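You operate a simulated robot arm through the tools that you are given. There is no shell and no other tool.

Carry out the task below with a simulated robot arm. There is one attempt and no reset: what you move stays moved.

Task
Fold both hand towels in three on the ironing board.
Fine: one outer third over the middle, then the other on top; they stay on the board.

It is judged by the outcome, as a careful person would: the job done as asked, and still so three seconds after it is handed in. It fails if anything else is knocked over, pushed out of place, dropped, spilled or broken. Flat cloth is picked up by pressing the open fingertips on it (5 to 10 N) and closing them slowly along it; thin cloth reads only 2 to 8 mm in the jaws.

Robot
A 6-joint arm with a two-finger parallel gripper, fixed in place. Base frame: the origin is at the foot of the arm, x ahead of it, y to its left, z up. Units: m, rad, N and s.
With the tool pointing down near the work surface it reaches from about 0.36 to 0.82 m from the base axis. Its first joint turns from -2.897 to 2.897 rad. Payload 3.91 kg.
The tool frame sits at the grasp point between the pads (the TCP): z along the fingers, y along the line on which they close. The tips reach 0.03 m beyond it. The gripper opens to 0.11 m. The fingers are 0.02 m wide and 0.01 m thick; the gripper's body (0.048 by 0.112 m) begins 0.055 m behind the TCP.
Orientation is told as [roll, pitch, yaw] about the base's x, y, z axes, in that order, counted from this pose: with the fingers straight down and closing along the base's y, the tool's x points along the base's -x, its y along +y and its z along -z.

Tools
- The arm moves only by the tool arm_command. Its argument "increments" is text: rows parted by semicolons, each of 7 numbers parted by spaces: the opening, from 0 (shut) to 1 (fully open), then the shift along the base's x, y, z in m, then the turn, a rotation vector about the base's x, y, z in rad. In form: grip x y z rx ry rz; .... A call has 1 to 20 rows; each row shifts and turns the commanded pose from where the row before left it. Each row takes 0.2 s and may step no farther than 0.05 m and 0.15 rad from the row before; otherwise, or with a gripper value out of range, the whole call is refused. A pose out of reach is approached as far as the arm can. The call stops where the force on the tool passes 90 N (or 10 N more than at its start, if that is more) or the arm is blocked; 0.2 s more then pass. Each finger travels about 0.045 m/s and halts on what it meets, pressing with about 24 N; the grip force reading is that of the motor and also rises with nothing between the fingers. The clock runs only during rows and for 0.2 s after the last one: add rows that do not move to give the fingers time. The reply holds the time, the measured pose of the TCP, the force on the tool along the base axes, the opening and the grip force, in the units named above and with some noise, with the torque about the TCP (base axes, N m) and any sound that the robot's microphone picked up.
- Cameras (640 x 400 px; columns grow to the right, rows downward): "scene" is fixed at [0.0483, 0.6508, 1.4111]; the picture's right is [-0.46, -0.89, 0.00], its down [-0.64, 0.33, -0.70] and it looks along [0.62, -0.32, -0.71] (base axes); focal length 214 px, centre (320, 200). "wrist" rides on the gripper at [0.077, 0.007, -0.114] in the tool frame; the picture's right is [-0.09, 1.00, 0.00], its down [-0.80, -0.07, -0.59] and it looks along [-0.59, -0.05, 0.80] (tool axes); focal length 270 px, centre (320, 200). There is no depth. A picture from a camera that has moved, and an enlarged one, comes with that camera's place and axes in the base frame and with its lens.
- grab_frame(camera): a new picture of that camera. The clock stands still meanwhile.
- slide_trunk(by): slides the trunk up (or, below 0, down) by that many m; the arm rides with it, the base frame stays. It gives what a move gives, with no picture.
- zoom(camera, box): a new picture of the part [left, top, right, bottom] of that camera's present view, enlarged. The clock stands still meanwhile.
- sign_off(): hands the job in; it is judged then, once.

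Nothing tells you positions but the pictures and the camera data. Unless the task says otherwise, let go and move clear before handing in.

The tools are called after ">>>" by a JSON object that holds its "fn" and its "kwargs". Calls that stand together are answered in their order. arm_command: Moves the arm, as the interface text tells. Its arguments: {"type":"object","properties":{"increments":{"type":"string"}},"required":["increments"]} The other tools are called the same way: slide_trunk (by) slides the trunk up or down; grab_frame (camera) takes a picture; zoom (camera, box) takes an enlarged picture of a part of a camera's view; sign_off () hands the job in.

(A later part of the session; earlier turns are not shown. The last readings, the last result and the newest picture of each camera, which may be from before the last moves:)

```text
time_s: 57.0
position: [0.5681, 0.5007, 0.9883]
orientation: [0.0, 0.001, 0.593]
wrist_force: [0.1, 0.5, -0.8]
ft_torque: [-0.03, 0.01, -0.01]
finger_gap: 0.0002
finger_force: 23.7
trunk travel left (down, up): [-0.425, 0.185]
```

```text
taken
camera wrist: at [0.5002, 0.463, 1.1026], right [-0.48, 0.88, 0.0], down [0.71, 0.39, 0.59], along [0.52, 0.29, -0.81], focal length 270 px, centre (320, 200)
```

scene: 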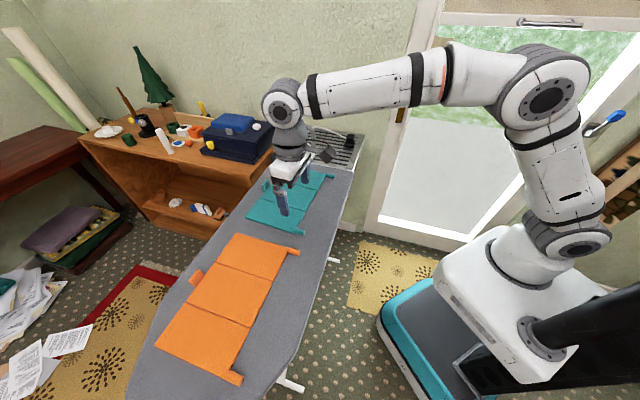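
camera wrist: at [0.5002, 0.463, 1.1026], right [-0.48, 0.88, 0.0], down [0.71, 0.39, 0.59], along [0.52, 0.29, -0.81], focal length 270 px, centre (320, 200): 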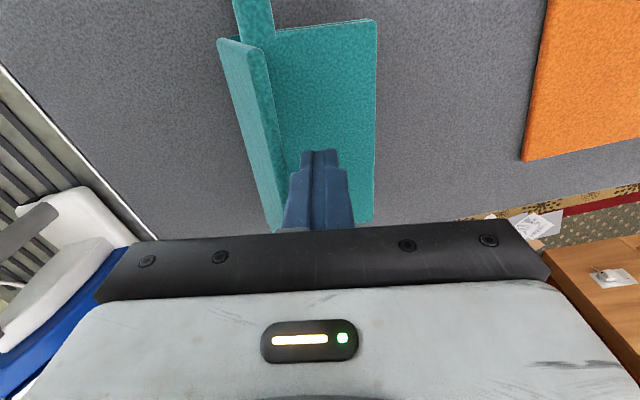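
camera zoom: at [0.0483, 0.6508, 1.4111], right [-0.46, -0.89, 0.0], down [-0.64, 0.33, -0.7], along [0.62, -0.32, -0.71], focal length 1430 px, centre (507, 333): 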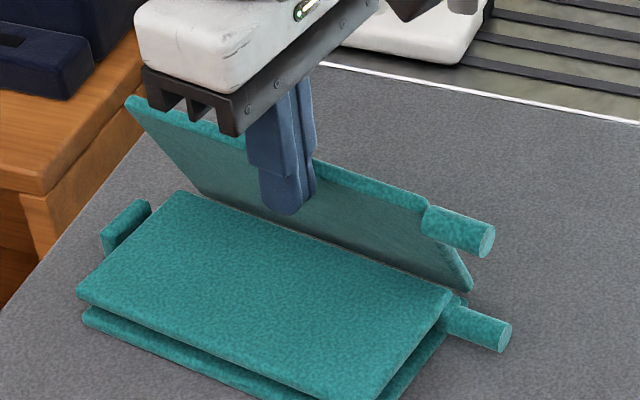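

>>> {"fn": "arm_command", "kwargs": {"increments": "0 0.0035 -0.0049 0 0 0 0; 0 0.0035 -0.0049 0 0 0 0; 0 0.0035 -0.0049 0 0 0 0; 0 0.0035 -0.0049 0 0 0 0; 0 0 0 0 0 0 0"}}

>>> {"fn": "arm_command", "kwargs": {"increments": "0 0.0035 -0.0049 0.001 0 0 0; 0 0.0035 -0.0049 0.001 0 0 0; 0 0.0035 -0.0049 0.001 0 0 0; 0 0 0 0 0 0 0"}}

>>> {"fn": "zoom", "kwargs": {"camera": "scene", "box": [250, 150, 334, 210]}}

>>> {"fn": "grab_frame", "kwargs": {"camera": "wrist"}}

```text
time_s: 58.2
position: [0.5809, 0.483, 0.9907]
orientation: [0.0, 0.0, 0.592]
wrist_force: [-0.4, 0.1, 0.5]
ft_torque: [0.01, -0.02, 0.0]
finger_gap: 0.0001
finger_force: 24.4
trunk travel left (down, up): [-0.425, 0.185]
```

```text
time_s: 59.2
position: [0.5935, 0.4667, 0.9943]
orientation: [0.0, 0.002, 0.593]
wrist_force: [-0.2, -0.7, 0.9]
ft_torque: [-0.02, 0.0, 0.01]
finger_gap: 0.0
finger_force: 23.7
trunk travel left (down, up): [-0.425, 0.185]
```

```text
6.67 times, centred on (292, 180) of scene
camera zoom: at [0.0483, 0.6508, 1.4111], right [-0.46, -0.89, 0.0], down [-0.64, 0.33, -0.7], along [0.62, -0.32, -0.71], focal length 1430 px, centre (507, 333)
```

zoom: 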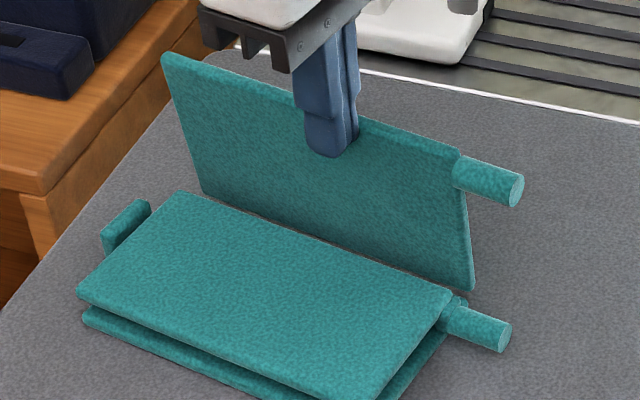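

```text
taken
camera wrist: at [0.5247, 0.4296, 1.108], right [-0.48, 0.88, 0.0], down [0.71, 0.39, 0.59], along [0.52, 0.29, -0.8], focal length 270 px, centre (320, 200)
```

wrist: 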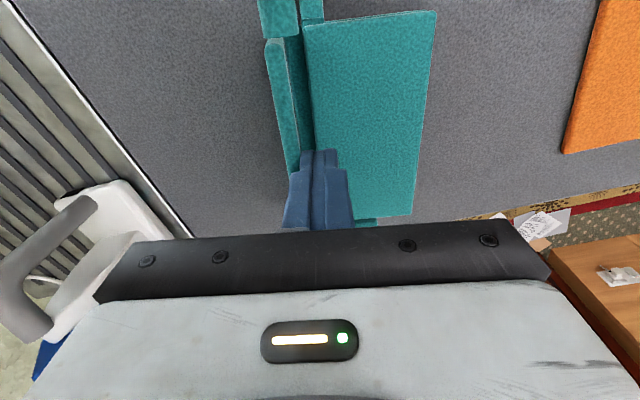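

That works smoothly. I'll continue pushing it open and down onto the far side, slowly.

>>> {"fn": "arm_command", "kwargs": {"increments": "0 0.004 -0.0057 -0.003 0 0 0; 0 0.004 -0.0057 -0.003 0 0 0; 0 0.0047 -0.0067 -0.0023 0 0 0; 0 0.0047 -0.0067 -0.0023 0 0 0; 0 0.0044 -0.0062 -0.0038 0 0 0; 0 0.0044 -0.0062 -0.0038 0 0 0; 0 0 0 0 0 0 0"}}

>>> {"fn": "arm_command", "kwargs": {"increments": "0 0.0039 -0.0055 -0.0052 0 0 0; 0 0.0039 -0.0055 -0.0052 0 0 0; 0 0.0032 -0.0045 -0.0065 0 0 0; 0 0.0032 -0.0045 -0.0065 0 0 0; 0 0.0023 -0.0033 -0.0074 0 0 0; 0 0.0023 -0.0033 -0.0074 0 0 0; 0 0 0 0 0 0 0"}}

>>> {"fn": "zoom", "kwargs": {"camera": "scene", "box": [220, 140, 360, 240]}}

>>> {"fn": "grab_frame", "kwargs": {"camera": "wrist"}}

```text
time_s: 60.8
position: [0.616, 0.4301, 0.9756]
orientation: [0.0, 0.003, 0.591]
wrist_force: [-0.3, -0.8, 0.0]
ft_torque: [0.0, 0.03, 0.04]
finger_gap: 0.0
finger_force: 24.3
trunk travel left (down, up): [-0.425, 0.185]
```

```text
time_s: 62.4
position: [0.6343, 0.4024, 0.9366]
orientation: [0.001, 0.002, 0.593]
wrist_force: [0.5, 0.1, 0.1]
ft_torque: [-0.01, -0.01, 0.0]
finger_gap: 0.0
finger_force: 23.8
trunk travel left (down, up): [-0.425, 0.185]
```

```text
4.00 times, centred on (290, 190) of scene
camera zoom: at [0.0483, 0.6508, 1.4111], right [-0.46, -0.89, 0.0], down [-0.64, 0.33, -0.7], along [0.62, -0.32, -0.71], focal length 858 px, centre (440, 240)
```

zoom: 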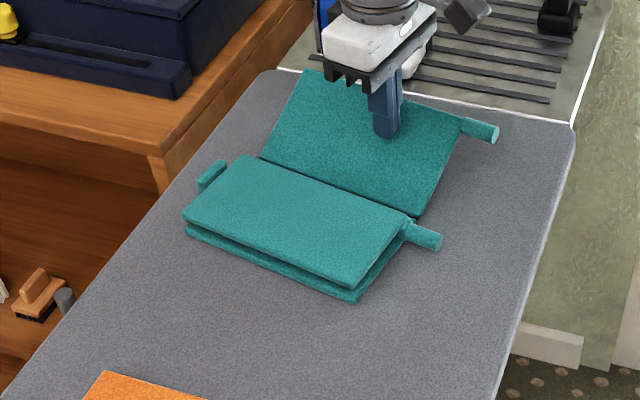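

```text
taken
camera wrist: at [0.5672, 0.3661, 1.0503], right [-0.48, 0.88, 0.0], down [0.71, 0.39, 0.59], along [0.52, 0.29, -0.81], focal length 270 px, centre (320, 200)
```

wrist: 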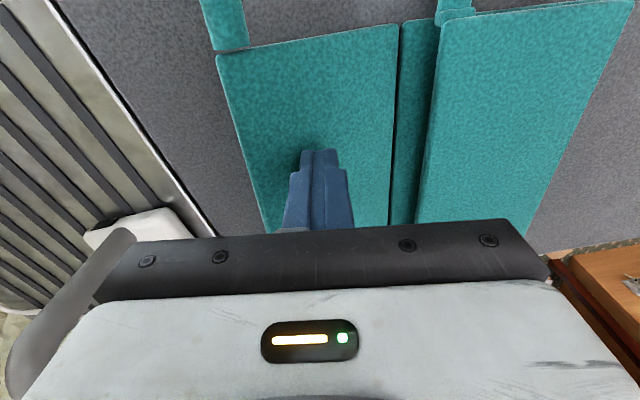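

The far flap is out of the way. Next I'll go back to the near flap's tab, with the jaws open, to unfold that flap.

>>> {"fn": "arm_command", "kwargs": {"increments": "0 0 0 0.045 0 0 0; 0.2 0 0 0.045 0 0 0; 0.4 -0.04 0.0076 0 0 0 0; 0.45 -0.04 0.0076 0 0 0 0; 0.45 -0.039 0.0076 -0.01 0 0 0; 0.45 0 0 0 0 0 0; 0.45 0 0 0 0 0 0"}}

>>> {"fn": "grab_frame", "kwargs": {"camera": "wrist"}}

>>> {"fn": "zoom", "kwargs": {"camera": "scene", "box": [220, 140, 360, 240]}}

```text
time_s: 64.0
position: [0.5162, 0.4284, 1.0195]
orientation: [0.0, 0.003, 0.59]
wrist_force: [0.5, 0.3, 0.0]
ft_torque: [0.02, 0.03, 0.0]
finger_gap: 0.0494
finger_force: 0.2
trunk travel left (down, up): [-0.425, 0.185]
```

```text
taken
camera wrist: at [0.449, 0.3904, 1.1334], right [-0.48, 0.88, 0.0], down [0.71, 0.39, 0.59], along [0.52, 0.29, -0.8], focal length 270 px, centre (320, 200)
```

wrist: 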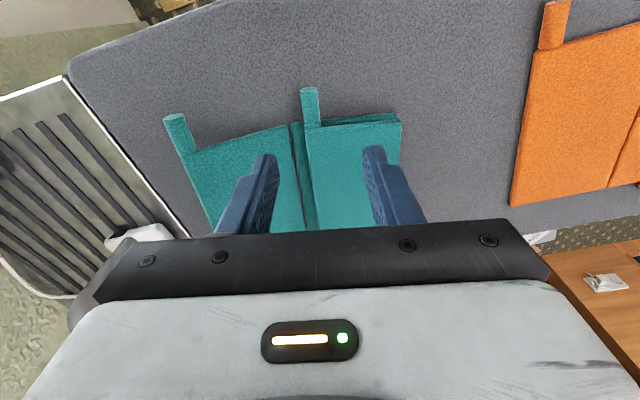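

```text
4.00 times, centred on (290, 190) of scene
camera zoom: at [0.0483, 0.6508, 1.4111], right [-0.46, -0.89, 0.0], down [-0.64, 0.33, -0.7], along [0.62, -0.32, -0.71], focal length 858 px, centre (440, 240)
```

zoom: 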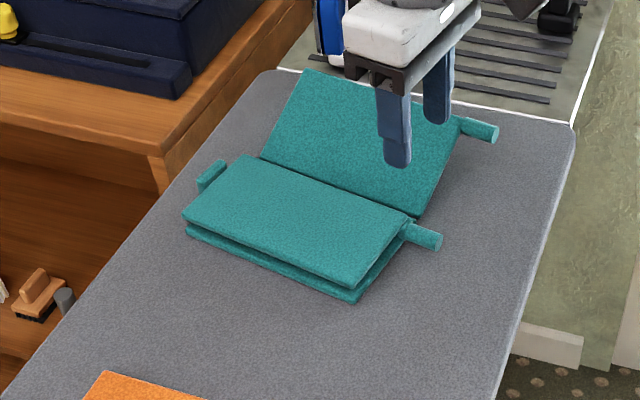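

>>> {"fn": "arm_command", "kwargs": {"increments": "0.45 0.0025 -0.009 -0.03 0 0 0; 0.45 0 0 -0.04 0 0 0; 0.45 0 0 -0.035 0 0 0; 0.45 0 0 0 0 0 0"}}

>>> {"fn": "zoom", "kwargs": {"camera": "wrist", "box": [200, 80, 440, 230]}}

>>> {"fn": "zoom", "kwargs": {"camera": "scene", "box": [290, 170, 346, 210]}}

```text
time_s: 65.0
position: [0.5185, 0.4167, 0.9156]
orientation: [0.0, 0.002, 0.592]
wrist_force: [-0.2, 0.4, 0.0]
ft_torque: [-0.02, 0.0, -0.01]
finger_gap: 0.0496
finger_force: 0.0
trunk travel left (down, up): [-0.425, 0.185]
```

```text
2.67 times, centred on (320, 155) of wrist
camera zoom: at [0.4503, 0.3797, 1.0287], right [-0.48, 0.88, 0.0], down [0.71, 0.39, 0.59], along [0.52, 0.29, -0.81], focal length 721 px, centre (320, 320)
```

zoom: 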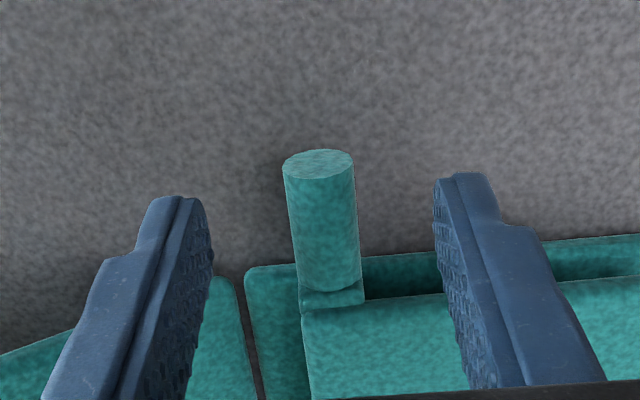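

```text
10.00 times, centred on (318, 190) of scene
camera zoom: at [0.0483, 0.6508, 1.4111], right [-0.46, -0.89, 0.0], down [-0.64, 0.33, -0.7], along [0.62, -0.32, -0.71], focal length 2145 px, centre (340, 300)
```

zoom: 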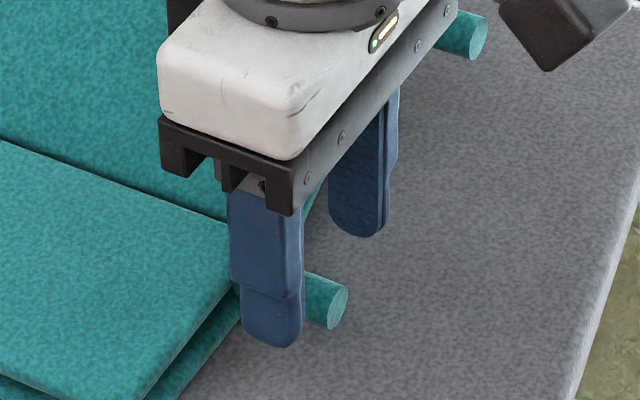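

The tab is centred between the fingers. I'll descend, grip it, and swing the near flap part way open.

>>> {"fn": "arm_command", "kwargs": {"increments": "0.45 0 0 -0.01 0 0 0; 0.45 0 0 -0.007 0 0 0; 0.25 0 0 0 0 0 0; 0.2 0 0 0 0 0 0; 0.2 0 0 0 0 0 0"}}

>>> {"fn": "arm_command", "kwargs": {"increments": "0.136 0 0 0 0 0 0; 0.136 0 0 0 0 0 0; 0.136 0 0 0 0 0 0"}}

>>> {"fn": "zoom", "kwargs": {"camera": "wrist", "box": [200, 80, 440, 230]}}

```text
time_s: 66.2
position: [0.5187, 0.4159, 0.898]
orientation: [0.0, 0.002, 0.592]
wrist_force: [0.0, -0.6, 0.0]
ft_torque: [-0.03, -0.03, -0.02]
finger_gap: 0.0221
finger_force: 0.0
trunk travel left (down, up): [-0.425, 0.185]
```

```text
time_s: 67.0
position: [0.5194, 0.4165, 0.898]
orientation: [0.0, 0.003, 0.591]
wrist_force: [-0.3, 0.8, -0.7]
ft_torque: [0.03, -0.01, 0.14]
finger_gap: 0.0163
finger_force: 9.0
trunk travel left (down, up): [-0.425, 0.185]
```

```text
2.67 times, centred on (320, 155) of wrist
camera zoom: at [0.4511, 0.3785, 1.0121], right [-0.48, 0.88, 0.0], down [0.7, 0.39, 0.59], along [0.52, 0.29, -0.8], focal length 721 px, centre (320, 320)
```

zoom: 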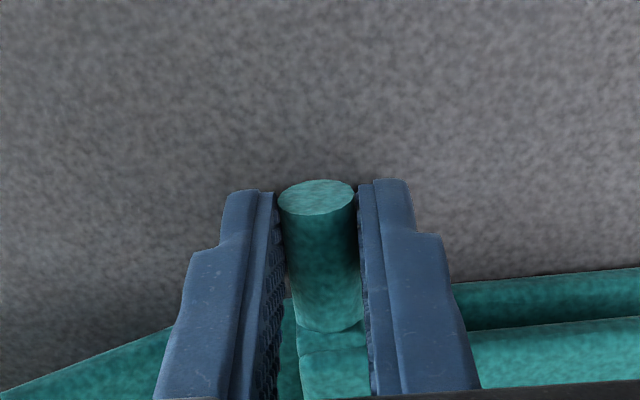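

>>> {"fn": "arm_command", "kwargs": {"increments": "0.136 -0.0022 0.0032 0.0117 -0.1237 -0.0831 0; 0.136 -0.0032 0.0046 0.011 -0.1237 -0.0831 0; 0.136 -0.0041 0.0059 0.0101 -0.1237 -0.0831 0; 0.136 0 0 0 0 0 0"}}

>>> {"fn": "zoom", "kwargs": {"camera": "scene", "box": [220, 140, 360, 240]}}

>>> {"fn": "grab_frame", "kwargs": {"camera": "wrist"}}

```text
time_s: 68.0
position: [0.5094, 0.4291, 0.9287]
orientation: [-0.448, 0.002, 0.59]
wrist_force: [0.6, 0.0, 0.1]
ft_torque: [-0.05, 0.03, 0.0]
finger_gap: 0.0163
finger_force: 5.4
trunk travel left (down, up): [-0.425, 0.185]
```

```text
4.00 times, centred on (290, 190) of scene
camera zoom: at [0.0483, 0.6508, 1.4111], right [-0.46, -0.89, 0.0], down [-0.64, 0.33, -0.7], along [0.62, -0.32, -0.71], focal length 858 px, centre (440, 240)
```

zoom: 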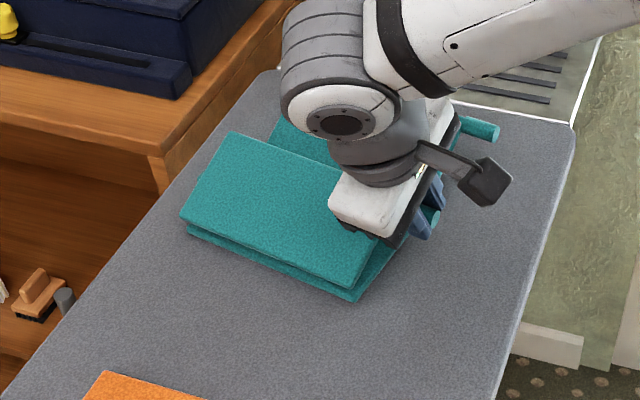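

```text
taken
camera wrist: at [0.4145, 0.4337, 1.0291], right [-0.43, 0.79, -0.43], down [0.56, 0.61, 0.57], along [0.71, 0.0, -0.7], focal length 270 px, centre (320, 200)
```

wrist: 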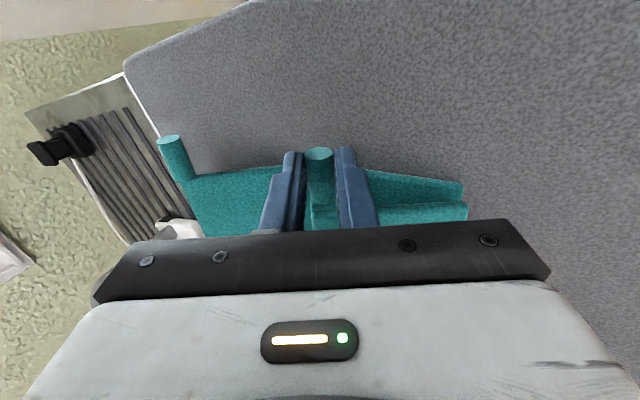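

>>> {"fn": "arm_command", "kwargs": {"increments": "0.136 -0.0049 0.0071 0.0089 -0.1237 -0.0831 0; 0.136 -0.0055 0.0081 0.0074 -0.1237 -0.0831 0; 0.136 -0.0062 0.009 0.006 -0.1237 -0.0831 0; 0.136 -0.0065 0.0095 0.0043 -0.1237 -0.0831 0; 0.136 0 0 0 0 0 0"}}

>>> {"fn": "zoom", "kwargs": {"camera": "scene", "box": [220, 140, 360, 240]}}

>>> {"fn": "grab_frame", "kwargs": {"camera": "wrist"}}

```text
time_s: 69.2
position: [0.4852, 0.4653, 0.955]
orientation: [-1.042, 0.0, 0.593]
wrist_force: [1.3, 0.7, 1.1]
ft_torque: [0.01, 0.03, 0.05]
finger_gap: 0.0159
finger_force: 1.0
trunk travel left (down, up): [-0.425, 0.185]
```

```text
4.00 times, centred on (290, 190) of scene
camera zoom: at [0.0483, 0.6508, 1.4111], right [-0.46, -0.89, 0.0], down [-0.64, 0.33, -0.7], along [0.62, -0.32, -0.71], focal length 858 px, centre (440, 240)
```

zoom: 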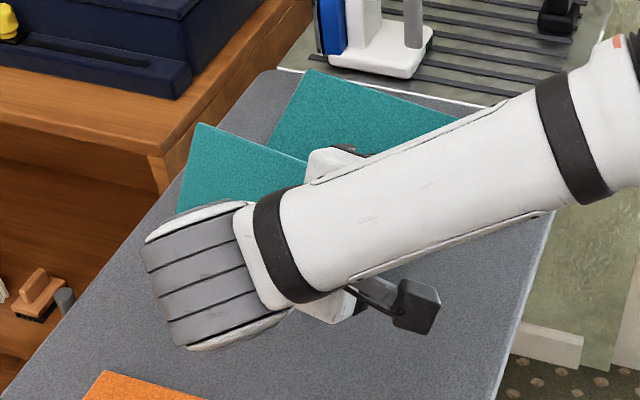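

```text
taken
camera wrist: at [0.3646, 0.507, 1.0058], right [-0.21, 0.46, -0.86], down [0.4, 0.84, 0.36], along [0.89, -0.27, -0.36], focal length 270 px, centre (320, 200)
```

wrist: 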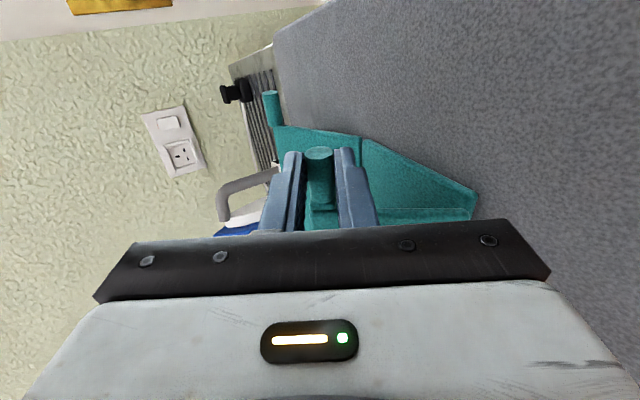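

>>> {"fn": "arm_command", "kwargs": {"increments": "0.138 -0.0068 0.01 0.0024 -0.1237 -0.0831 0; 0.138 -0.007 0.0102 0.0012 -0.1237 -0.0831 0; 0.138 0 0 0 0 0 0"}}

>>> {"fn": "zoom", "kwargs": {"camera": "wrist", "box": [200, 80, 560, 305]}}

>>> {"fn": "zoom", "kwargs": {"camera": "scene", "box": [220, 140, 360, 240]}}

```text
time_s: 70.0
position: [0.4726, 0.4854, 0.9593]
orientation: [-1.342, 0.0, 0.591]
wrist_force: [0.1, -2.6, 6.6]
ft_torque: [-0.16, -0.12, -0.1]
finger_gap: 0.0186
finger_force: 3.2
trunk travel left (down, up): [-0.425, 0.185]
```

```text
1.78 times, centred on (380, 192) of wrist
camera zoom: at [0.3449, 0.5367, 0.9774], right [-0.05, 0.24, -0.97], down [0.35, 0.91, 0.2], along [0.93, -0.33, -0.13], focal length 480 px, centre (213, 213)
```

zoom: 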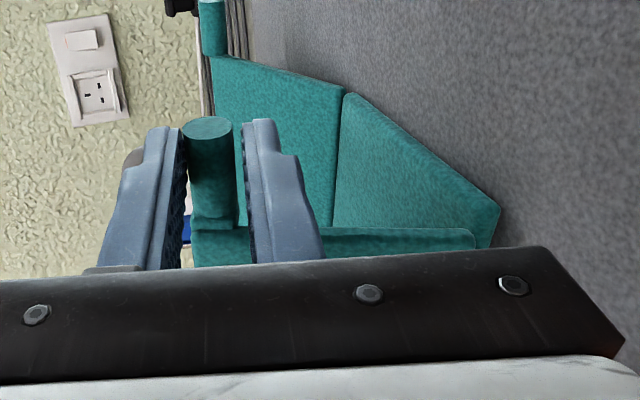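

```text
4.00 times, centred on (290, 190) of scene
camera zoom: at [0.0483, 0.6508, 1.4111], right [-0.46, -0.89, 0.0], down [-0.64, 0.33, -0.7], along [0.62, -0.32, -0.71], focal length 858 px, centre (440, 240)
```

zoom: 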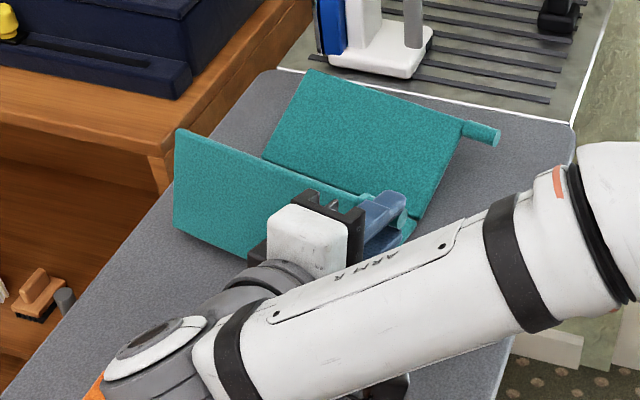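

>>> {"fn": "arm_command", "kwargs": {"increments": "0.148 0 0 0.004 0 0 0; 0.148 -0.005 0.0072 0.001 0 0 0; 0.148 -0.005 0.0072 0 0 0 0; 0.148 -0.005 0.0072 0 0 0 0; 0.148 0 0 0 0 0 0"}}

>>> {"fn": "zoom", "kwargs": {"camera": "wrist", "box": [200, 80, 560, 305]}}

>>> {"fn": "zoom", "kwargs": {"camera": "scene", "box": [200, 140, 360, 240]}}

```text
time_s: 71.2
position: [0.4587, 0.5058, 0.9636]
orientation: [-1.342, 0.0, 0.589]
wrist_force: [1.4, 0.3, 3.5]
ft_torque: [-0.05, -0.1, 0.1]
finger_gap: 0.0184
finger_force: 1.4
trunk travel left (down, up): [-0.425, 0.185]
```

```text
1.78 times, centred on (380, 192) of wrist
camera zoom: at [0.3305, 0.5575, 0.983], right [-0.05, 0.24, -0.97], down [0.35, 0.91, 0.2], along [0.93, -0.33, -0.13], focal length 480 px, centre (213, 213)
```

zoom: 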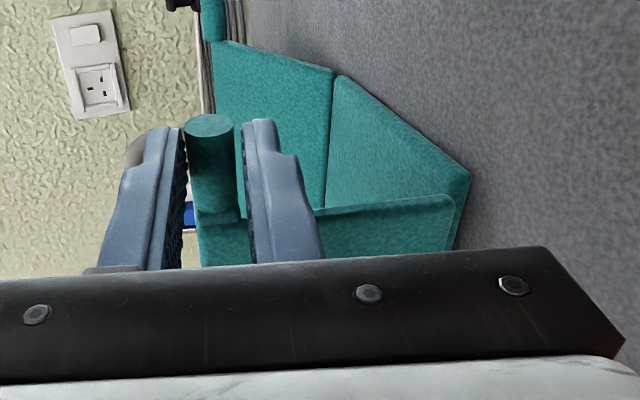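

```text
4.00 times, centred on (280, 190) of scene
camera zoom: at [0.0483, 0.6508, 1.4111], right [-0.46, -0.89, 0.0], down [-0.64, 0.33, -0.7], along [0.62, -0.32, -0.71], focal length 858 px, centre (480, 240)
```

zoom: 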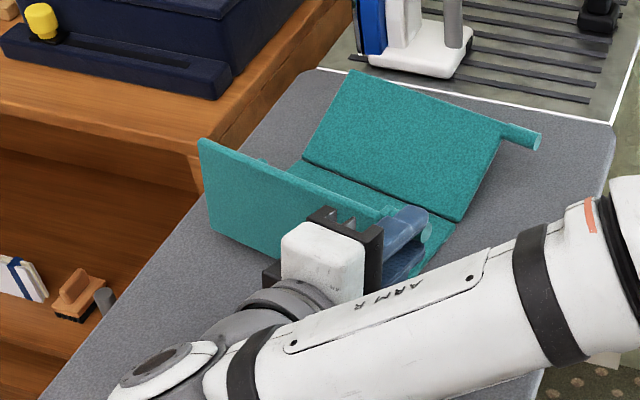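

The near flap is about vertical. I'll release it, back out sideways, and turn upright.

>>> {"fn": "arm_command", "kwargs": {"increments": "0.25 0 0 0.001 0 0 0; 0.35 0 0 0 0 0 0; 0.35 -0.025 -0.0168 0 0 0 0; 0.35 -0.025 -0.0168 0 0 0 0; 0.35 -0.008 -0.0054 0.03 0 0 0; 0.3 0 0 0.03 0.1237 0.0831 0; 0.2 0 0 0.02 0.1237 0.0831 0; 0.1 0 0 0 0.1237 0.0831 0; 0 0 0 0 0.1237 0.0831 0; 0 0 0 0 0.1237 0.0831 0; 0 0 0 0 0.1237 0.0831 0; 0 0 0 0 0.1237 0.0831 0; 0 0 0 0 0.1237 0.0831 0; 0 0 0 0 0.1237 0.0831 0; 0 0 0 0 0 0 0"}}

>>> {"fn": "zoom", "kwargs": {"camera": "scene", "box": [200, 140, 360, 240]}}

>>> {"fn": "grab_frame", "kwargs": {"camera": "wrist"}}

```text
time_s: 74.4
position: [0.4005, 0.4685, 1.0437]
orientation: [0.001, 0.0, 0.592]
wrist_force: [0.4, 0.2, -0.6]
ft_torque: [0.01, 0.01, 0.0]
finger_gap: 0.0
finger_force: 23.5
trunk travel left (down, up): [-0.425, 0.185]
```

```text
4.00 times, centred on (280, 190) of scene
camera zoom: at [0.0483, 0.6508, 1.4111], right [-0.46, -0.89, 0.0], down [-0.64, 0.33, -0.7], along [0.62, -0.32, -0.71], focal length 858 px, centre (480, 240)
```

zoom: 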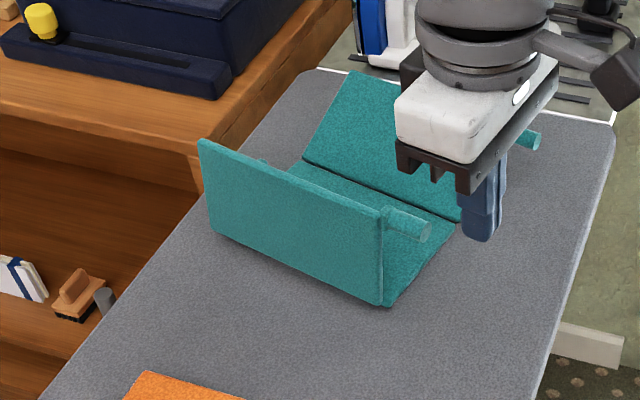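

```text
taken
camera wrist: at [0.3325, 0.4305, 1.1575], right [-0.48, 0.88, 0.0], down [0.71, 0.39, 0.59], along [0.52, 0.29, -0.8], focal length 270 px, centre (320, 200)
```

wrist: 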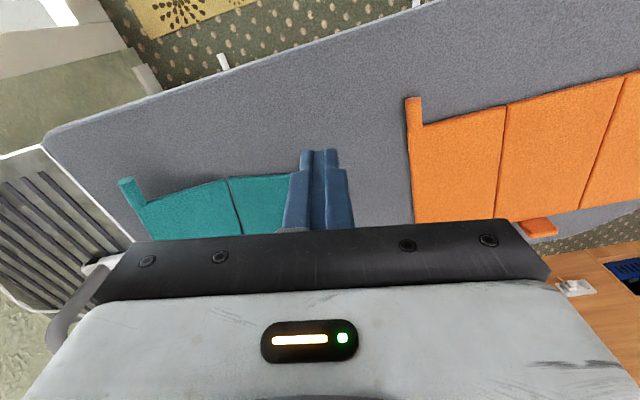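

Good: the near flap stands upright and the far flap is low. I'll push the near flap outward, out of the way, from its inner side.

>>> {"fn": "arm_command", "kwargs": {"increments": "0 0.0441 0.0106 0 0 0 0; 0 0.0441 0.0106 0 0 0 0; 0 0.0441 0.0106 0 0 0 0; 0 0.0441 0.0106 0 0 0 0; 0 0 0 -0.032 0 0 0; 0 0 0 -0.035 0 0 0; 0 -0.0052 0.0072 0 0 0 0; 0 0 0 0 0 0 0"}}

>>> {"fn": "zoom", "kwargs": {"camera": "scene", "box": [200, 140, 360, 240]}}

>>> {"fn": "grab_frame", "kwargs": {"camera": "wrist"}}

```text
time_s: 76.2
position: [0.5726, 0.5177, 0.977]
orientation: [0.0, 0.001, 0.591]
wrist_force: [0.0, -0.1, 0.8]
ft_torque: [0.03, 0.0, 0.01]
finger_gap: 0.0
finger_force: 23.9
trunk travel left (down, up): [-0.425, 0.185]
```

```text
4.00 times, centred on (280, 190) of scene
camera zoom: at [0.0483, 0.6508, 1.4111], right [-0.46, -0.89, 0.0], down [-0.64, 0.33, -0.7], along [0.62, -0.32, -0.71], focal length 858 px, centre (480, 240)
```

zoom: 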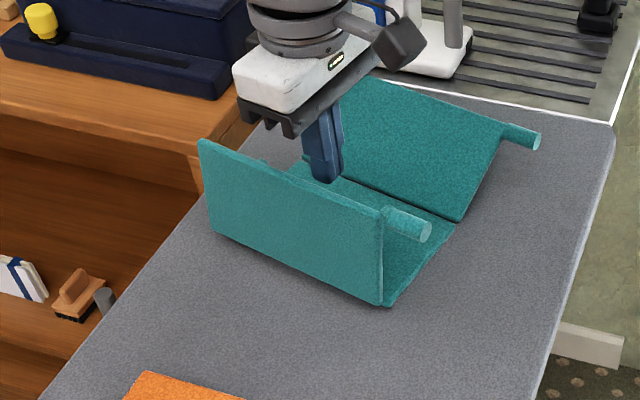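

```text
taken
camera wrist: at [0.5041, 0.481, 1.0913], right [-0.48, 0.88, 0.0], down [0.7, 0.39, 0.59], along [0.52, 0.29, -0.8], focal length 270 px, centre (320, 200)
```

wrist: 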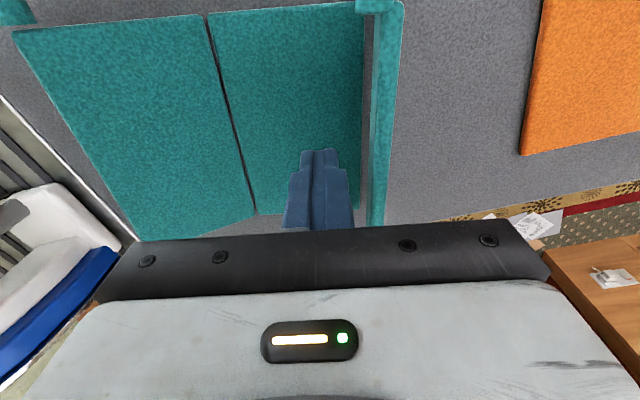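

>>> {"fn": "arm_command", "kwargs": {"increments": "0 -0.0052 0.0072 0 0 0 0; 0 -0.0052 0.0072 0 0 0 0; 0 -0.0052 0.0072 0 0 0 0; 0 -0.004 0.0055 -0.001 0 0 0; 0 -0.004 0.0055 -0.001 0 0 0; 0 -0.004 0.0055 -0.001 0 0 0; 0 -0.004 0.0055 -0.001 0 0 0; 0 0 0 0 0 0 0"}}

>>> {"fn": "arm_command", "kwargs": {"increments": "0 -0.004 0.0055 -0.0035 0 0 0; 0 -0.004 0.0055 -0.0035 0 0 0; 0 -0.0035 0.0048 -0.0046 0 0 0; 0 -0.0035 0.0048 -0.0046 0 0 0; 0 -0.0028 0.0039 -0.0058 0 0 0; 0 -0.0028 0.0039 -0.0058 0 0 0; 0 0 0 0 0 0 0"}}

>>> {"fn": "zoom", "kwargs": {"camera": "scene", "box": [200, 140, 360, 240]}}

>>> {"fn": "grab_frame", "kwargs": {"camera": "wrist"}}

```text
time_s: 78.0
position: [0.5396, 0.5609, 0.9741]
orientation: [0.0, 0.001, 0.593]
wrist_force: [-0.7, -0.2, 0.2]
ft_torque: [0.02, 0.01, 0.01]
finger_gap: 0.0001
finger_force: 23.6
trunk travel left (down, up): [-0.425, 0.185]
```

```text
time_s: 79.6
position: [0.5187, 0.59, 0.9464]
orientation: [-0.001, 0.001, 0.592]
wrist_force: [0.1, 0.9, -0.8]
ft_torque: [0.0, 0.04, 0.0]
finger_gap: 0.0
finger_force: 24.0
trunk travel left (down, up): [-0.425, 0.185]
```

```text
4.00 times, centred on (280, 190) of scene
camera zoom: at [0.0483, 0.6508, 1.4111], right [-0.46, -0.89, 0.0], down [-0.64, 0.33, -0.7], along [0.62, -0.32, -0.71], focal length 858 px, centre (480, 240)
```

zoom: 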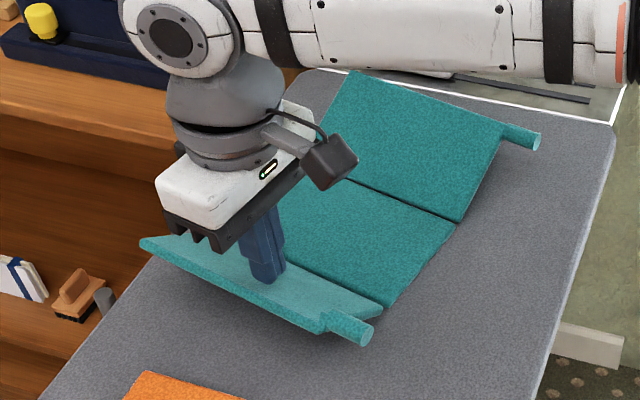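

```text
taken
camera wrist: at [0.4513, 0.5526, 1.0599], right [-0.48, 0.88, 0.0], down [0.71, 0.39, 0.59], along [0.52, 0.29, -0.8], focal length 270 px, centre (320, 200)
```

wrist: 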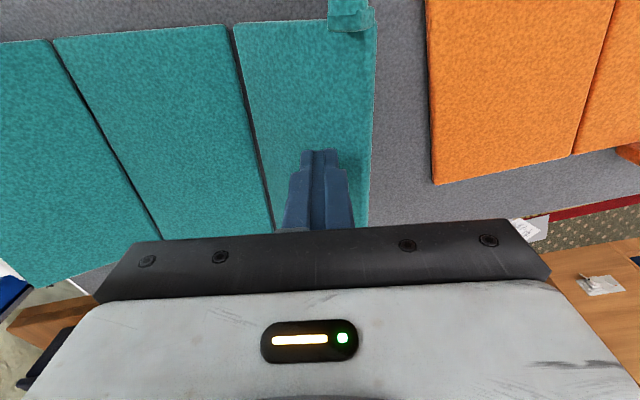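

The near flap is parked open at about 35° and the far one at about 20°. Now the far third goes first. I'll lift away and move over its raised tab.

>>> {"fn": "arm_command", "kwargs": {"increments": "0 0.003 -0.004 0.04 0 0 0; 0 0 0 0.05 0 0 0; 0.2 0.0116 -0.0437 0 0 0 0; 0.4 0.0116 -0.0437 0 0 0 0; 0.45 0.0116 -0.0437 0 0 0 0; 0.45 0.0116 -0.0437 0 0 0 0; 0.45 0.0116 -0.0437 0 0 0 0; 0.45 0.0102 -0.039 0 0 0 0; 0.45 0 0 0 0 0 0"}}

>>> {"fn": "grab_frame", "kwargs": {"camera": "wrist"}}

>>> {"fn": "zoom", "kwargs": {"camera": "scene", "box": [200, 140, 360, 240]}}

```text
time_s: 81.6
position: [0.5807, 0.319, 1.0308]
orientation: [0.001, 0.001, 0.593]
wrist_force: [0.2, 0.1, 0.7]
ft_torque: [0.05, 0.01, -0.01]
finger_gap: 0.0497
finger_force: 0.1
out of reach, approached as far as the arm can: row 2
trunk travel left (down, up): [-0.425, 0.185]
```

```text
taken
camera wrist: at [0.5133, 0.2814, 1.1452], right [-0.48, 0.88, 0.0], down [0.7, 0.39, 0.59], along [0.52, 0.29, -0.8], focal length 270 px, centre (320, 200)
```

wrist: 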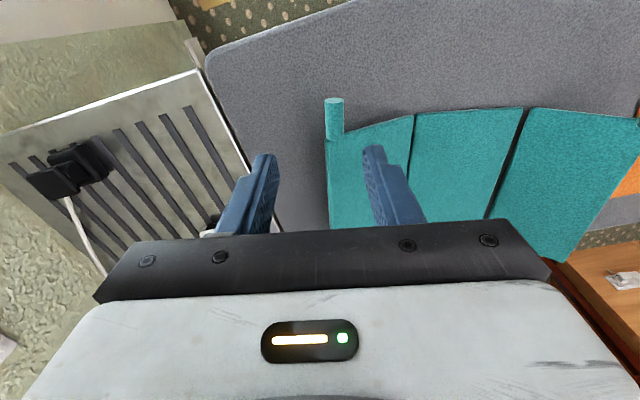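

```text
4.00 times, centred on (280, 190) of scene
camera zoom: at [0.0483, 0.6508, 1.4111], right [-0.46, -0.89, 0.0], down [-0.64, 0.33, -0.7], along [0.62, -0.32, -0.71], focal length 858 px, centre (480, 240)
```

zoom: 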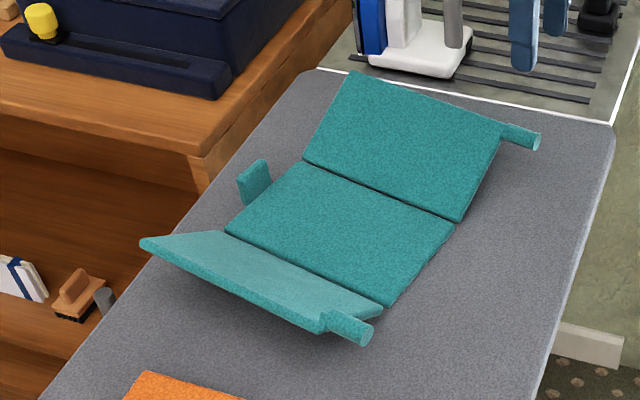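

>>> {"fn": "arm_command", "kwargs": {"increments": "0.45 -0.002 0.013 -0.02 0 0 0; 0.45 0 0 -0.04 0 0 0; 0.45 0 0 -0.02 0 0 0; 0.45 0 0 0 0 0 0"}}

>>> {"fn": "zoom", "kwargs": {"camera": "wrist", "box": [200, 80, 440, 230]}}

>>> {"fn": "zoom", "kwargs": {"camera": "scene", "box": [290, 140, 374, 200]}}

```text
time_s: 82.6
position: [0.5825, 0.3311, 0.952]
orientation: [-0.002, 0.001, 0.591]
wrist_force: [-0.1, 0.2, 0.7]
ft_torque: [-0.01, 0.0, -0.02]
finger_gap: 0.0495
finger_force: 0.0
trunk travel left (down, up): [-0.425, 0.185]
```

```text
2.67 times, centred on (320, 155) of wrist
camera zoom: at [0.5146, 0.2941, 1.0666], right [-0.48, 0.88, 0.0], down [0.7, 0.39, 0.59], along [0.52, 0.29, -0.8], focal length 721 px, centre (320, 320)
```

zoom: 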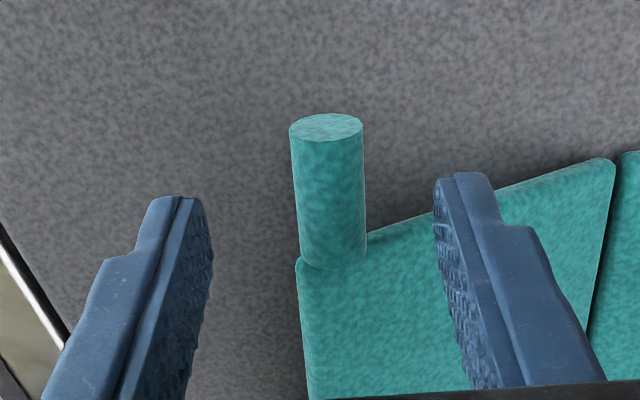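

```text
6.67 times, centred on (332, 170) of scene
camera zoom: at [0.0483, 0.6508, 1.4111], right [-0.46, -0.89, 0.0], down [-0.64, 0.33, -0.7], along [0.62, -0.32, -0.71], focal length 1430 px, centre (240, 400)
```

zoom: 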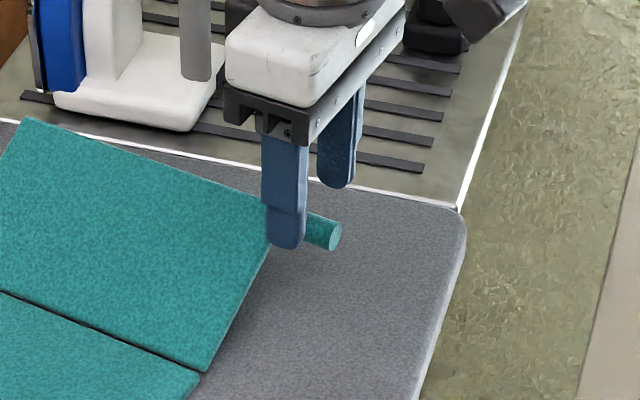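

>>> {"fn": "arm_command", "kwargs": {"increments": "0.45 -0.003 0 -0.012 0 0 0; 0.45 0 0 -0.012 0 0 0; 0.25 0 0 0 0 0 0; 0.2 0 0 0 0 0 0; 0.2 0 0 0 0 0 0"}}

>>> {"fn": "arm_command", "kwargs": {"increments": "0.136 0 0 0 0 0 0; 0.136 0 0 0 0 0 0; 0.136 0 0 0 0 0 0"}}

>>> {"fn": "zoom", "kwargs": {"camera": "wrist", "box": [200, 80, 440, 230]}}

>>> {"fn": "zoom", "kwargs": {"camera": "scene", "box": [290, 140, 374, 200]}}

```text
time_s: 83.8
position: [0.579, 0.3322, 0.9295]
orientation: [0.0, 0.001, 0.591]
wrist_force: [-0.3, -0.4, -0.1]
ft_torque: [-0.01, 0.0, 0.0]
finger_gap: 0.0218
finger_force: 0.0
trunk travel left (down, up): [-0.425, 0.185]
```

```text
time_s: 84.6
position: [0.5801, 0.3327, 0.93]
orientation: [0.001, 0.0, 0.592]
wrist_force: [0.4, -0.6, -0.2]
ft_torque: [0.0, -0.04, -0.1]
finger_gap: 0.0161
finger_force: 4.4
trunk travel left (down, up): [-0.425, 0.185]
```

```text
2.67 times, centred on (320, 155) of wrist
camera zoom: at [0.5111, 0.2955, 1.0428], right [-0.48, 0.88, 0.0], down [0.7, 0.39, 0.59], along [0.52, 0.29, -0.8], focal length 721 px, centre (320, 320)
```

zoom: 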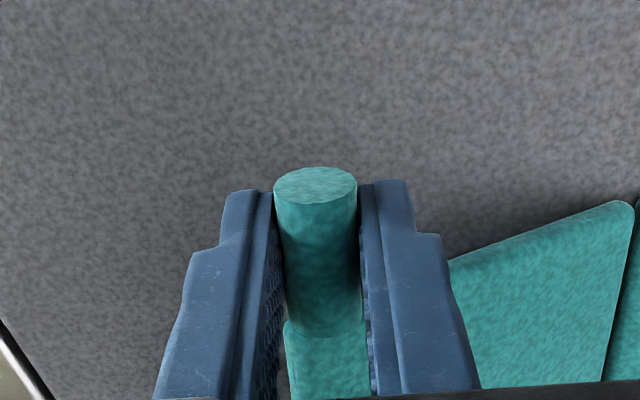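

```text
6.67 times, centred on (332, 170) of scene
camera zoom: at [0.0483, 0.6508, 1.4111], right [-0.46, -0.89, 0.0], down [-0.64, 0.33, -0.7], along [0.62, -0.32, -0.71], focal length 1430 px, centre (240, 400)
```

zoom: 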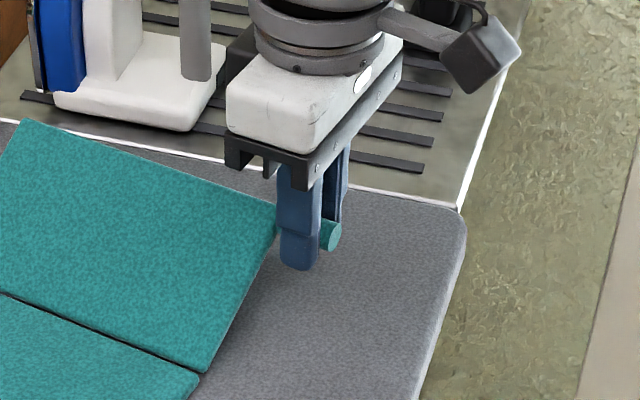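

Gripped. With the flap already at 20°, rotating the gripper about 77° will take it past vertical without slipping. I'll go in stages.

>>> {"fn": "arm_command", "kwargs": {"increments": "0.136 -0.0053 0.0074 0.0134 -0.1237 -0.0831 0; 0.136 -0.0065 0.009 0.0119 -0.1237 -0.0831 0; 0.136 -0.0074 0.0103 0.0101 -0.1237 -0.0831 0; 0.136 -0.0082 0.0114 0.0081 -0.1237 -0.0831 0; 0.136 0 0 0 0 0 0"}}

>>> {"fn": "zoom", "kwargs": {"camera": "scene", "box": [200, 140, 360, 240]}}

>>> {"fn": "zoom", "kwargs": {"camera": "wrist", "box": [200, 80, 560, 305]}}

```text
time_s: 85.8
position: [0.5507, 0.3691, 0.9697]
orientation: [-0.598, 0.001, 0.59]
wrist_force: [0.0, -1.2, -0.1]
ft_torque: [0.01, -0.07, -0.1]
finger_gap: 0.0158
finger_force: 17.8
trunk travel left (down, up): [-0.425, 0.185]
```

```text
4.00 times, centred on (280, 190) of scene
camera zoom: at [0.0483, 0.6508, 1.4111], right [-0.46, -0.89, 0.0], down [-0.64, 0.33, -0.7], along [0.62, -0.32, -0.71], focal length 858 px, centre (480, 240)
```

zoom: 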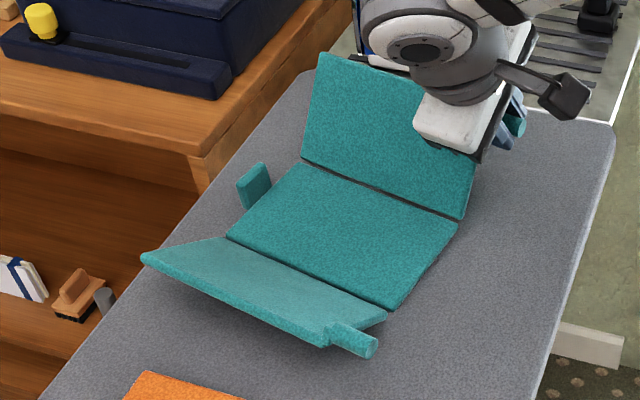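

```text
1.78 times, centred on (380, 192) of wrist
camera zoom: at [0.4471, 0.386, 1.0608], right [-0.39, 0.73, -0.56], down [0.51, 0.68, 0.53], along [0.77, -0.08, -0.64], focal length 480 px, centre (213, 213)
```

zoom: 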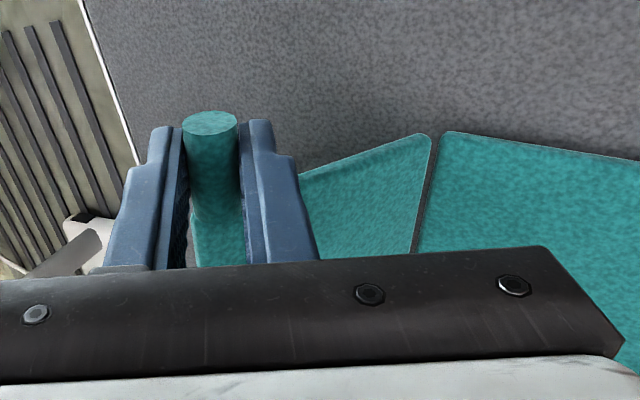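

>>> {"fn": "arm_command", "kwargs": {"increments": "0.136 -0.0088 0.0122 0.0059 -0.1237 -0.0831 0; 0.136 -0.0094 0.013 0.0036 -0.1237 -0.0831 0; 0.136 -0.0094 0.0131 0.0014 -0.1237 -0.0831 0; 0.136 0 0 0 0 0 0"}}

>>> {"fn": "arm_command", "kwargs": {"increments": "0.137 -0.0095 0.0131 -0.001 -0.1237 -0.0831 0; 0.137 -0.0093 0.0129 -0.003 -0.1237 -0.0831 0; 0.137 0 0 0 0 0 0"}}

>>> {"fn": "zoom", "kwargs": {"camera": "scene", "box": [200, 140, 360, 240]}}

>>> {"fn": "zoom", "kwargs": {"camera": "wrist", "box": [200, 80, 560, 305]}}

```text
time_s: 86.8
position: [0.5241, 0.4078, 0.9814]
orientation: [-1.046, 0.003, 0.591]
wrist_force: [-0.8, -1.2, -1.1]
ft_torque: [-0.04, 0.01, 0.03]
finger_gap: 0.0159
finger_force: 1.0
trunk travel left (down, up): [-0.425, 0.185]
```

```text
time_s: 87.6
position: [0.5057, 0.4343, 0.9792]
orientation: [-1.343, 0.001, 0.59]
wrist_force: [0.3, -0.6, -0.9]
ft_torque: [-0.06, 0.07, -0.01]
finger_gap: 0.016
finger_force: 9.4
trunk travel left (down, up): [-0.425, 0.185]
```

```text
4.00 times, centred on (280, 190) of scene
camera zoom: at [0.0483, 0.6508, 1.4111], right [-0.46, -0.89, 0.0], down [-0.64, 0.33, -0.7], along [0.62, -0.32, -0.71], focal length 858 px, centre (480, 240)
```

zoom: 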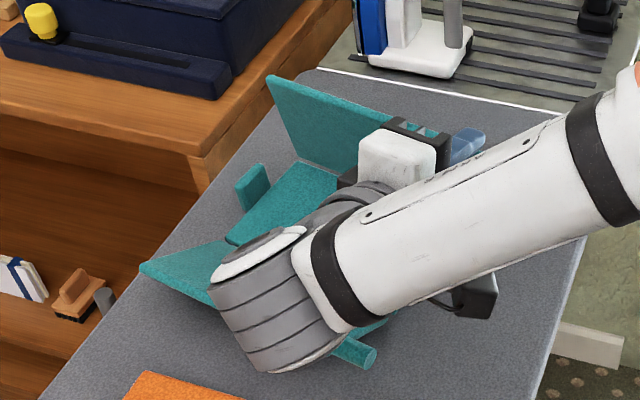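

```text
1.78 times, centred on (380, 192) of wrist
camera zoom: at [0.3781, 0.4863, 0.9971], right [-0.05, 0.24, -0.97], down [0.35, 0.91, 0.2], along [0.93, -0.33, -0.13], focal length 480 px, centre (213, 213)
```

zoom: 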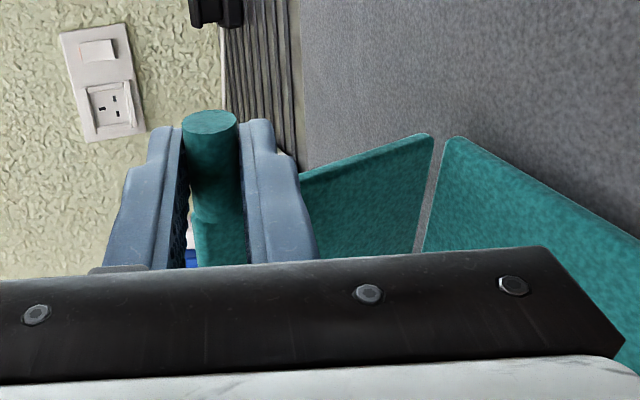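

The far flap is past vertical with no strain. I'll release, back out sideways, and turn upright.

>>> {"fn": "arm_command", "kwargs": {"increments": "0.2 0 0 0 0 0 0; 0.3 0 0 0 0 0 0; 0.3 -0.0249 -0.0167 0 0 0 0; 0.3 -0.0249 -0.0167 0 0 0 0; 0.3 -0.01 -0.006 0.03 0 0 0; 0.2 0 0 0.03 0.1237 0.0831 0; 0.1 0 0 0.02 0.1237 0.0831 0; 0 0 0 0 0.1237 0.0831 0; 0 0 0 0 0.1237 0.0831 0; 0 0 0 0 0.1237 0.0831 0; 0 0 0 0 0.1237 0.0831 0; 0 0 0 0 0.1237 0.0831 0; 0 0 0 0 0.1237 0.0831 0; 0 0 0 0 0.1237 0.0831 0; 0 0 0 0 0 0 0"}}

>>> {"fn": "zoom", "kwargs": {"camera": "scene", "box": [200, 140, 360, 240]}}

>>> {"fn": "grab_frame", "kwargs": {"camera": "wrist"}}

```text
time_s: 90.8
position: [0.4449, 0.3953, 1.0569]
orientation: [0.003, -0.001, 0.591]
wrist_force: [0.5, 0.7, -0.7]
ft_torque: [-0.02, -0.02, -0.01]
finger_gap: 0.0
finger_force: 24.1
trunk travel left (down, up): [-0.425, 0.185]
```

```text
4.00 times, centred on (280, 190) of scene
camera zoom: at [0.0483, 0.6508, 1.4111], right [-0.46, -0.89, 0.0], down [-0.64, 0.33, -0.7], along [0.62, -0.32, -0.71], focal length 858 px, centre (480, 240)
```

zoom: 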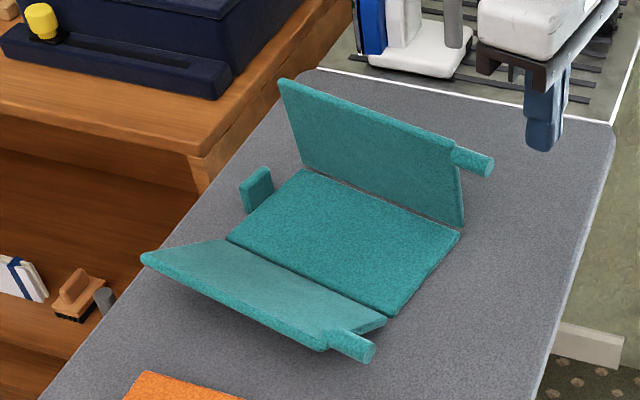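

```text
taken
camera wrist: at [0.3774, 0.3586, 1.1715], right [-0.48, 0.88, 0.0], down [0.71, 0.39, 0.59], along [0.52, 0.29, -0.8], focal length 270 px, centre (320, 200)
```

wrist: 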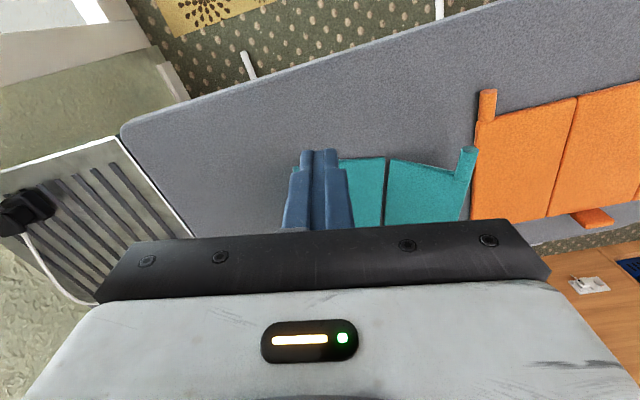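

Now the far flap leans inward and the middle is clear. I'll go to the iron side and push it down.

>>> {"fn": "arm_command", "kwargs": {"increments": "0 0.0446 0.0025 -0.002 0 0 0; 0 0.0446 0.0025 -0.002 0 0 0; 0 0.0446 0.0025 0 0 0 0; 0 0.0446 0.0025 0 0 0 0; 0 0 0 -0.04 0 0 0; 0 0 0 -0.04 0 0 0; 0 -0.0072 0.0099 0 0 0 0; 0 -0.0072 0.0099 0 0 0 0; 0 0 0 0 0 0 0"}}

>>> {"fn": "zoom", "kwargs": {"camera": "scene", "box": [200, 140, 360, 240]}}

>>> {"fn": "grab_frame", "kwargs": {"camera": "wrist"}}

```text
time_s: 92.8
position: [0.6091, 0.4261, 0.9769]
orientation: [0.0, 0.003, 0.591]
wrist_force: [-0.9, -0.2, -0.2]
ft_torque: [-0.01, -0.01, -0.01]
finger_gap: 0.0
finger_force: 24.1
trunk travel left (down, up): [-0.425, 0.185]
```

```text
4.00 times, centred on (280, 190) of scene
camera zoom: at [0.0483, 0.6508, 1.4111], right [-0.46, -0.89, 0.0], down [-0.64, 0.33, -0.7], along [0.62, -0.32, -0.71], focal length 858 px, centre (480, 240)
```

zoom: 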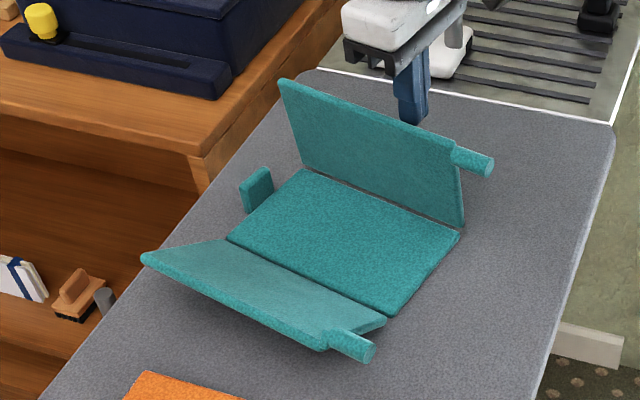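

```text
taken
camera wrist: at [0.5419, 0.3883, 1.0904], right [-0.48, 0.88, 0.0], down [0.71, 0.39, 0.59], along [0.52, 0.29, -0.81], focal length 270 px, centre (320, 200)
```

wrist: 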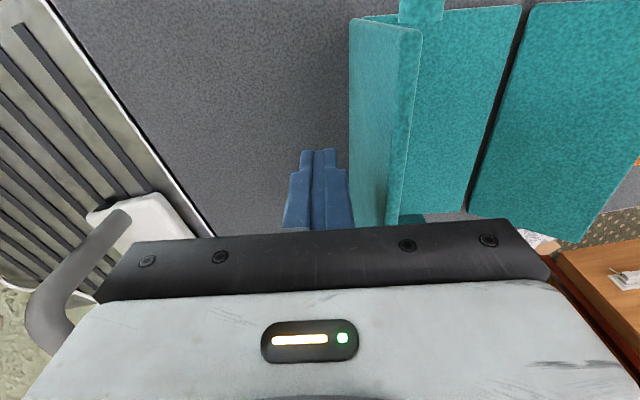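

>>> {"fn": "arm_command", "kwargs": {"increments": "0 -0.0072 0.0099 -0.003 0 0 0; 0 -0.0072 0.0099 -0.003 0 0 0; 0 -0.0045 0.0061 0 0 0 0; 0 -0.0045 0.0061 0 0 0 0; 0 -0.0045 0.0061 0 0 0 0; 0 0 0 0 0 0 0"}}

>>> {"fn": "arm_command", "kwargs": {"increments": "0 -0.0038 0.0053 -0.003 0 0 0; 0 -0.0038 0.0053 -0.003 0 0 0; 0 0 0 0 0 0 0"}}

>>> {"fn": "zoom", "kwargs": {"camera": "scene", "box": [200, 140, 360, 240]}}

>>> {"fn": "grab_frame", "kwargs": {"camera": "wrist"}}

```text
time_s: 94.2
position: [0.5805, 0.4626, 0.9682]
orientation: [-0.001, 0.0, 0.592]
wrist_force: [-0.1, -0.5, 0.4]
ft_torque: [0.0, 0.01, 0.0]
finger_gap: 0.0002
finger_force: 23.9
trunk travel left (down, up): [-0.425, 0.185]
```

```text
time_s: 95.0
position: [0.5729, 0.4733, 0.9626]
orientation: [0.001, 0.001, 0.593]
wrist_force: [0.2, -0.8, -0.2]
ft_torque: [0.0, 0.0, -0.03]
finger_gap: 0.0001
finger_force: 24.1
trunk travel left (down, up): [-0.425, 0.185]
```

```text
4.00 times, centred on (280, 190) of scene
camera zoom: at [0.0483, 0.6508, 1.4111], right [-0.46, -0.89, 0.0], down [-0.64, 0.33, -0.7], along [0.62, -0.32, -0.71], focal length 858 px, centre (480, 240)
```

zoom: 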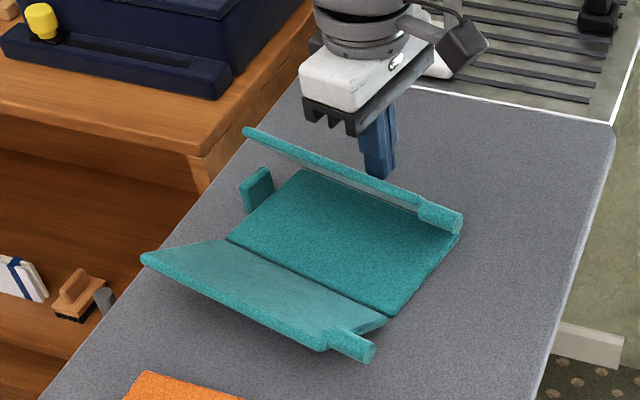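

```text
taken
camera wrist: at [0.5049, 0.436, 1.076], right [-0.48, 0.88, 0.0], down [0.71, 0.39, 0.59], along [0.52, 0.29, -0.81], focal length 270 px, centre (320, 200)
```

wrist: 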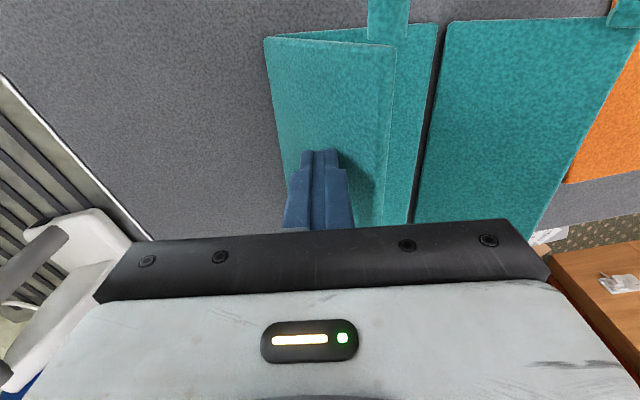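

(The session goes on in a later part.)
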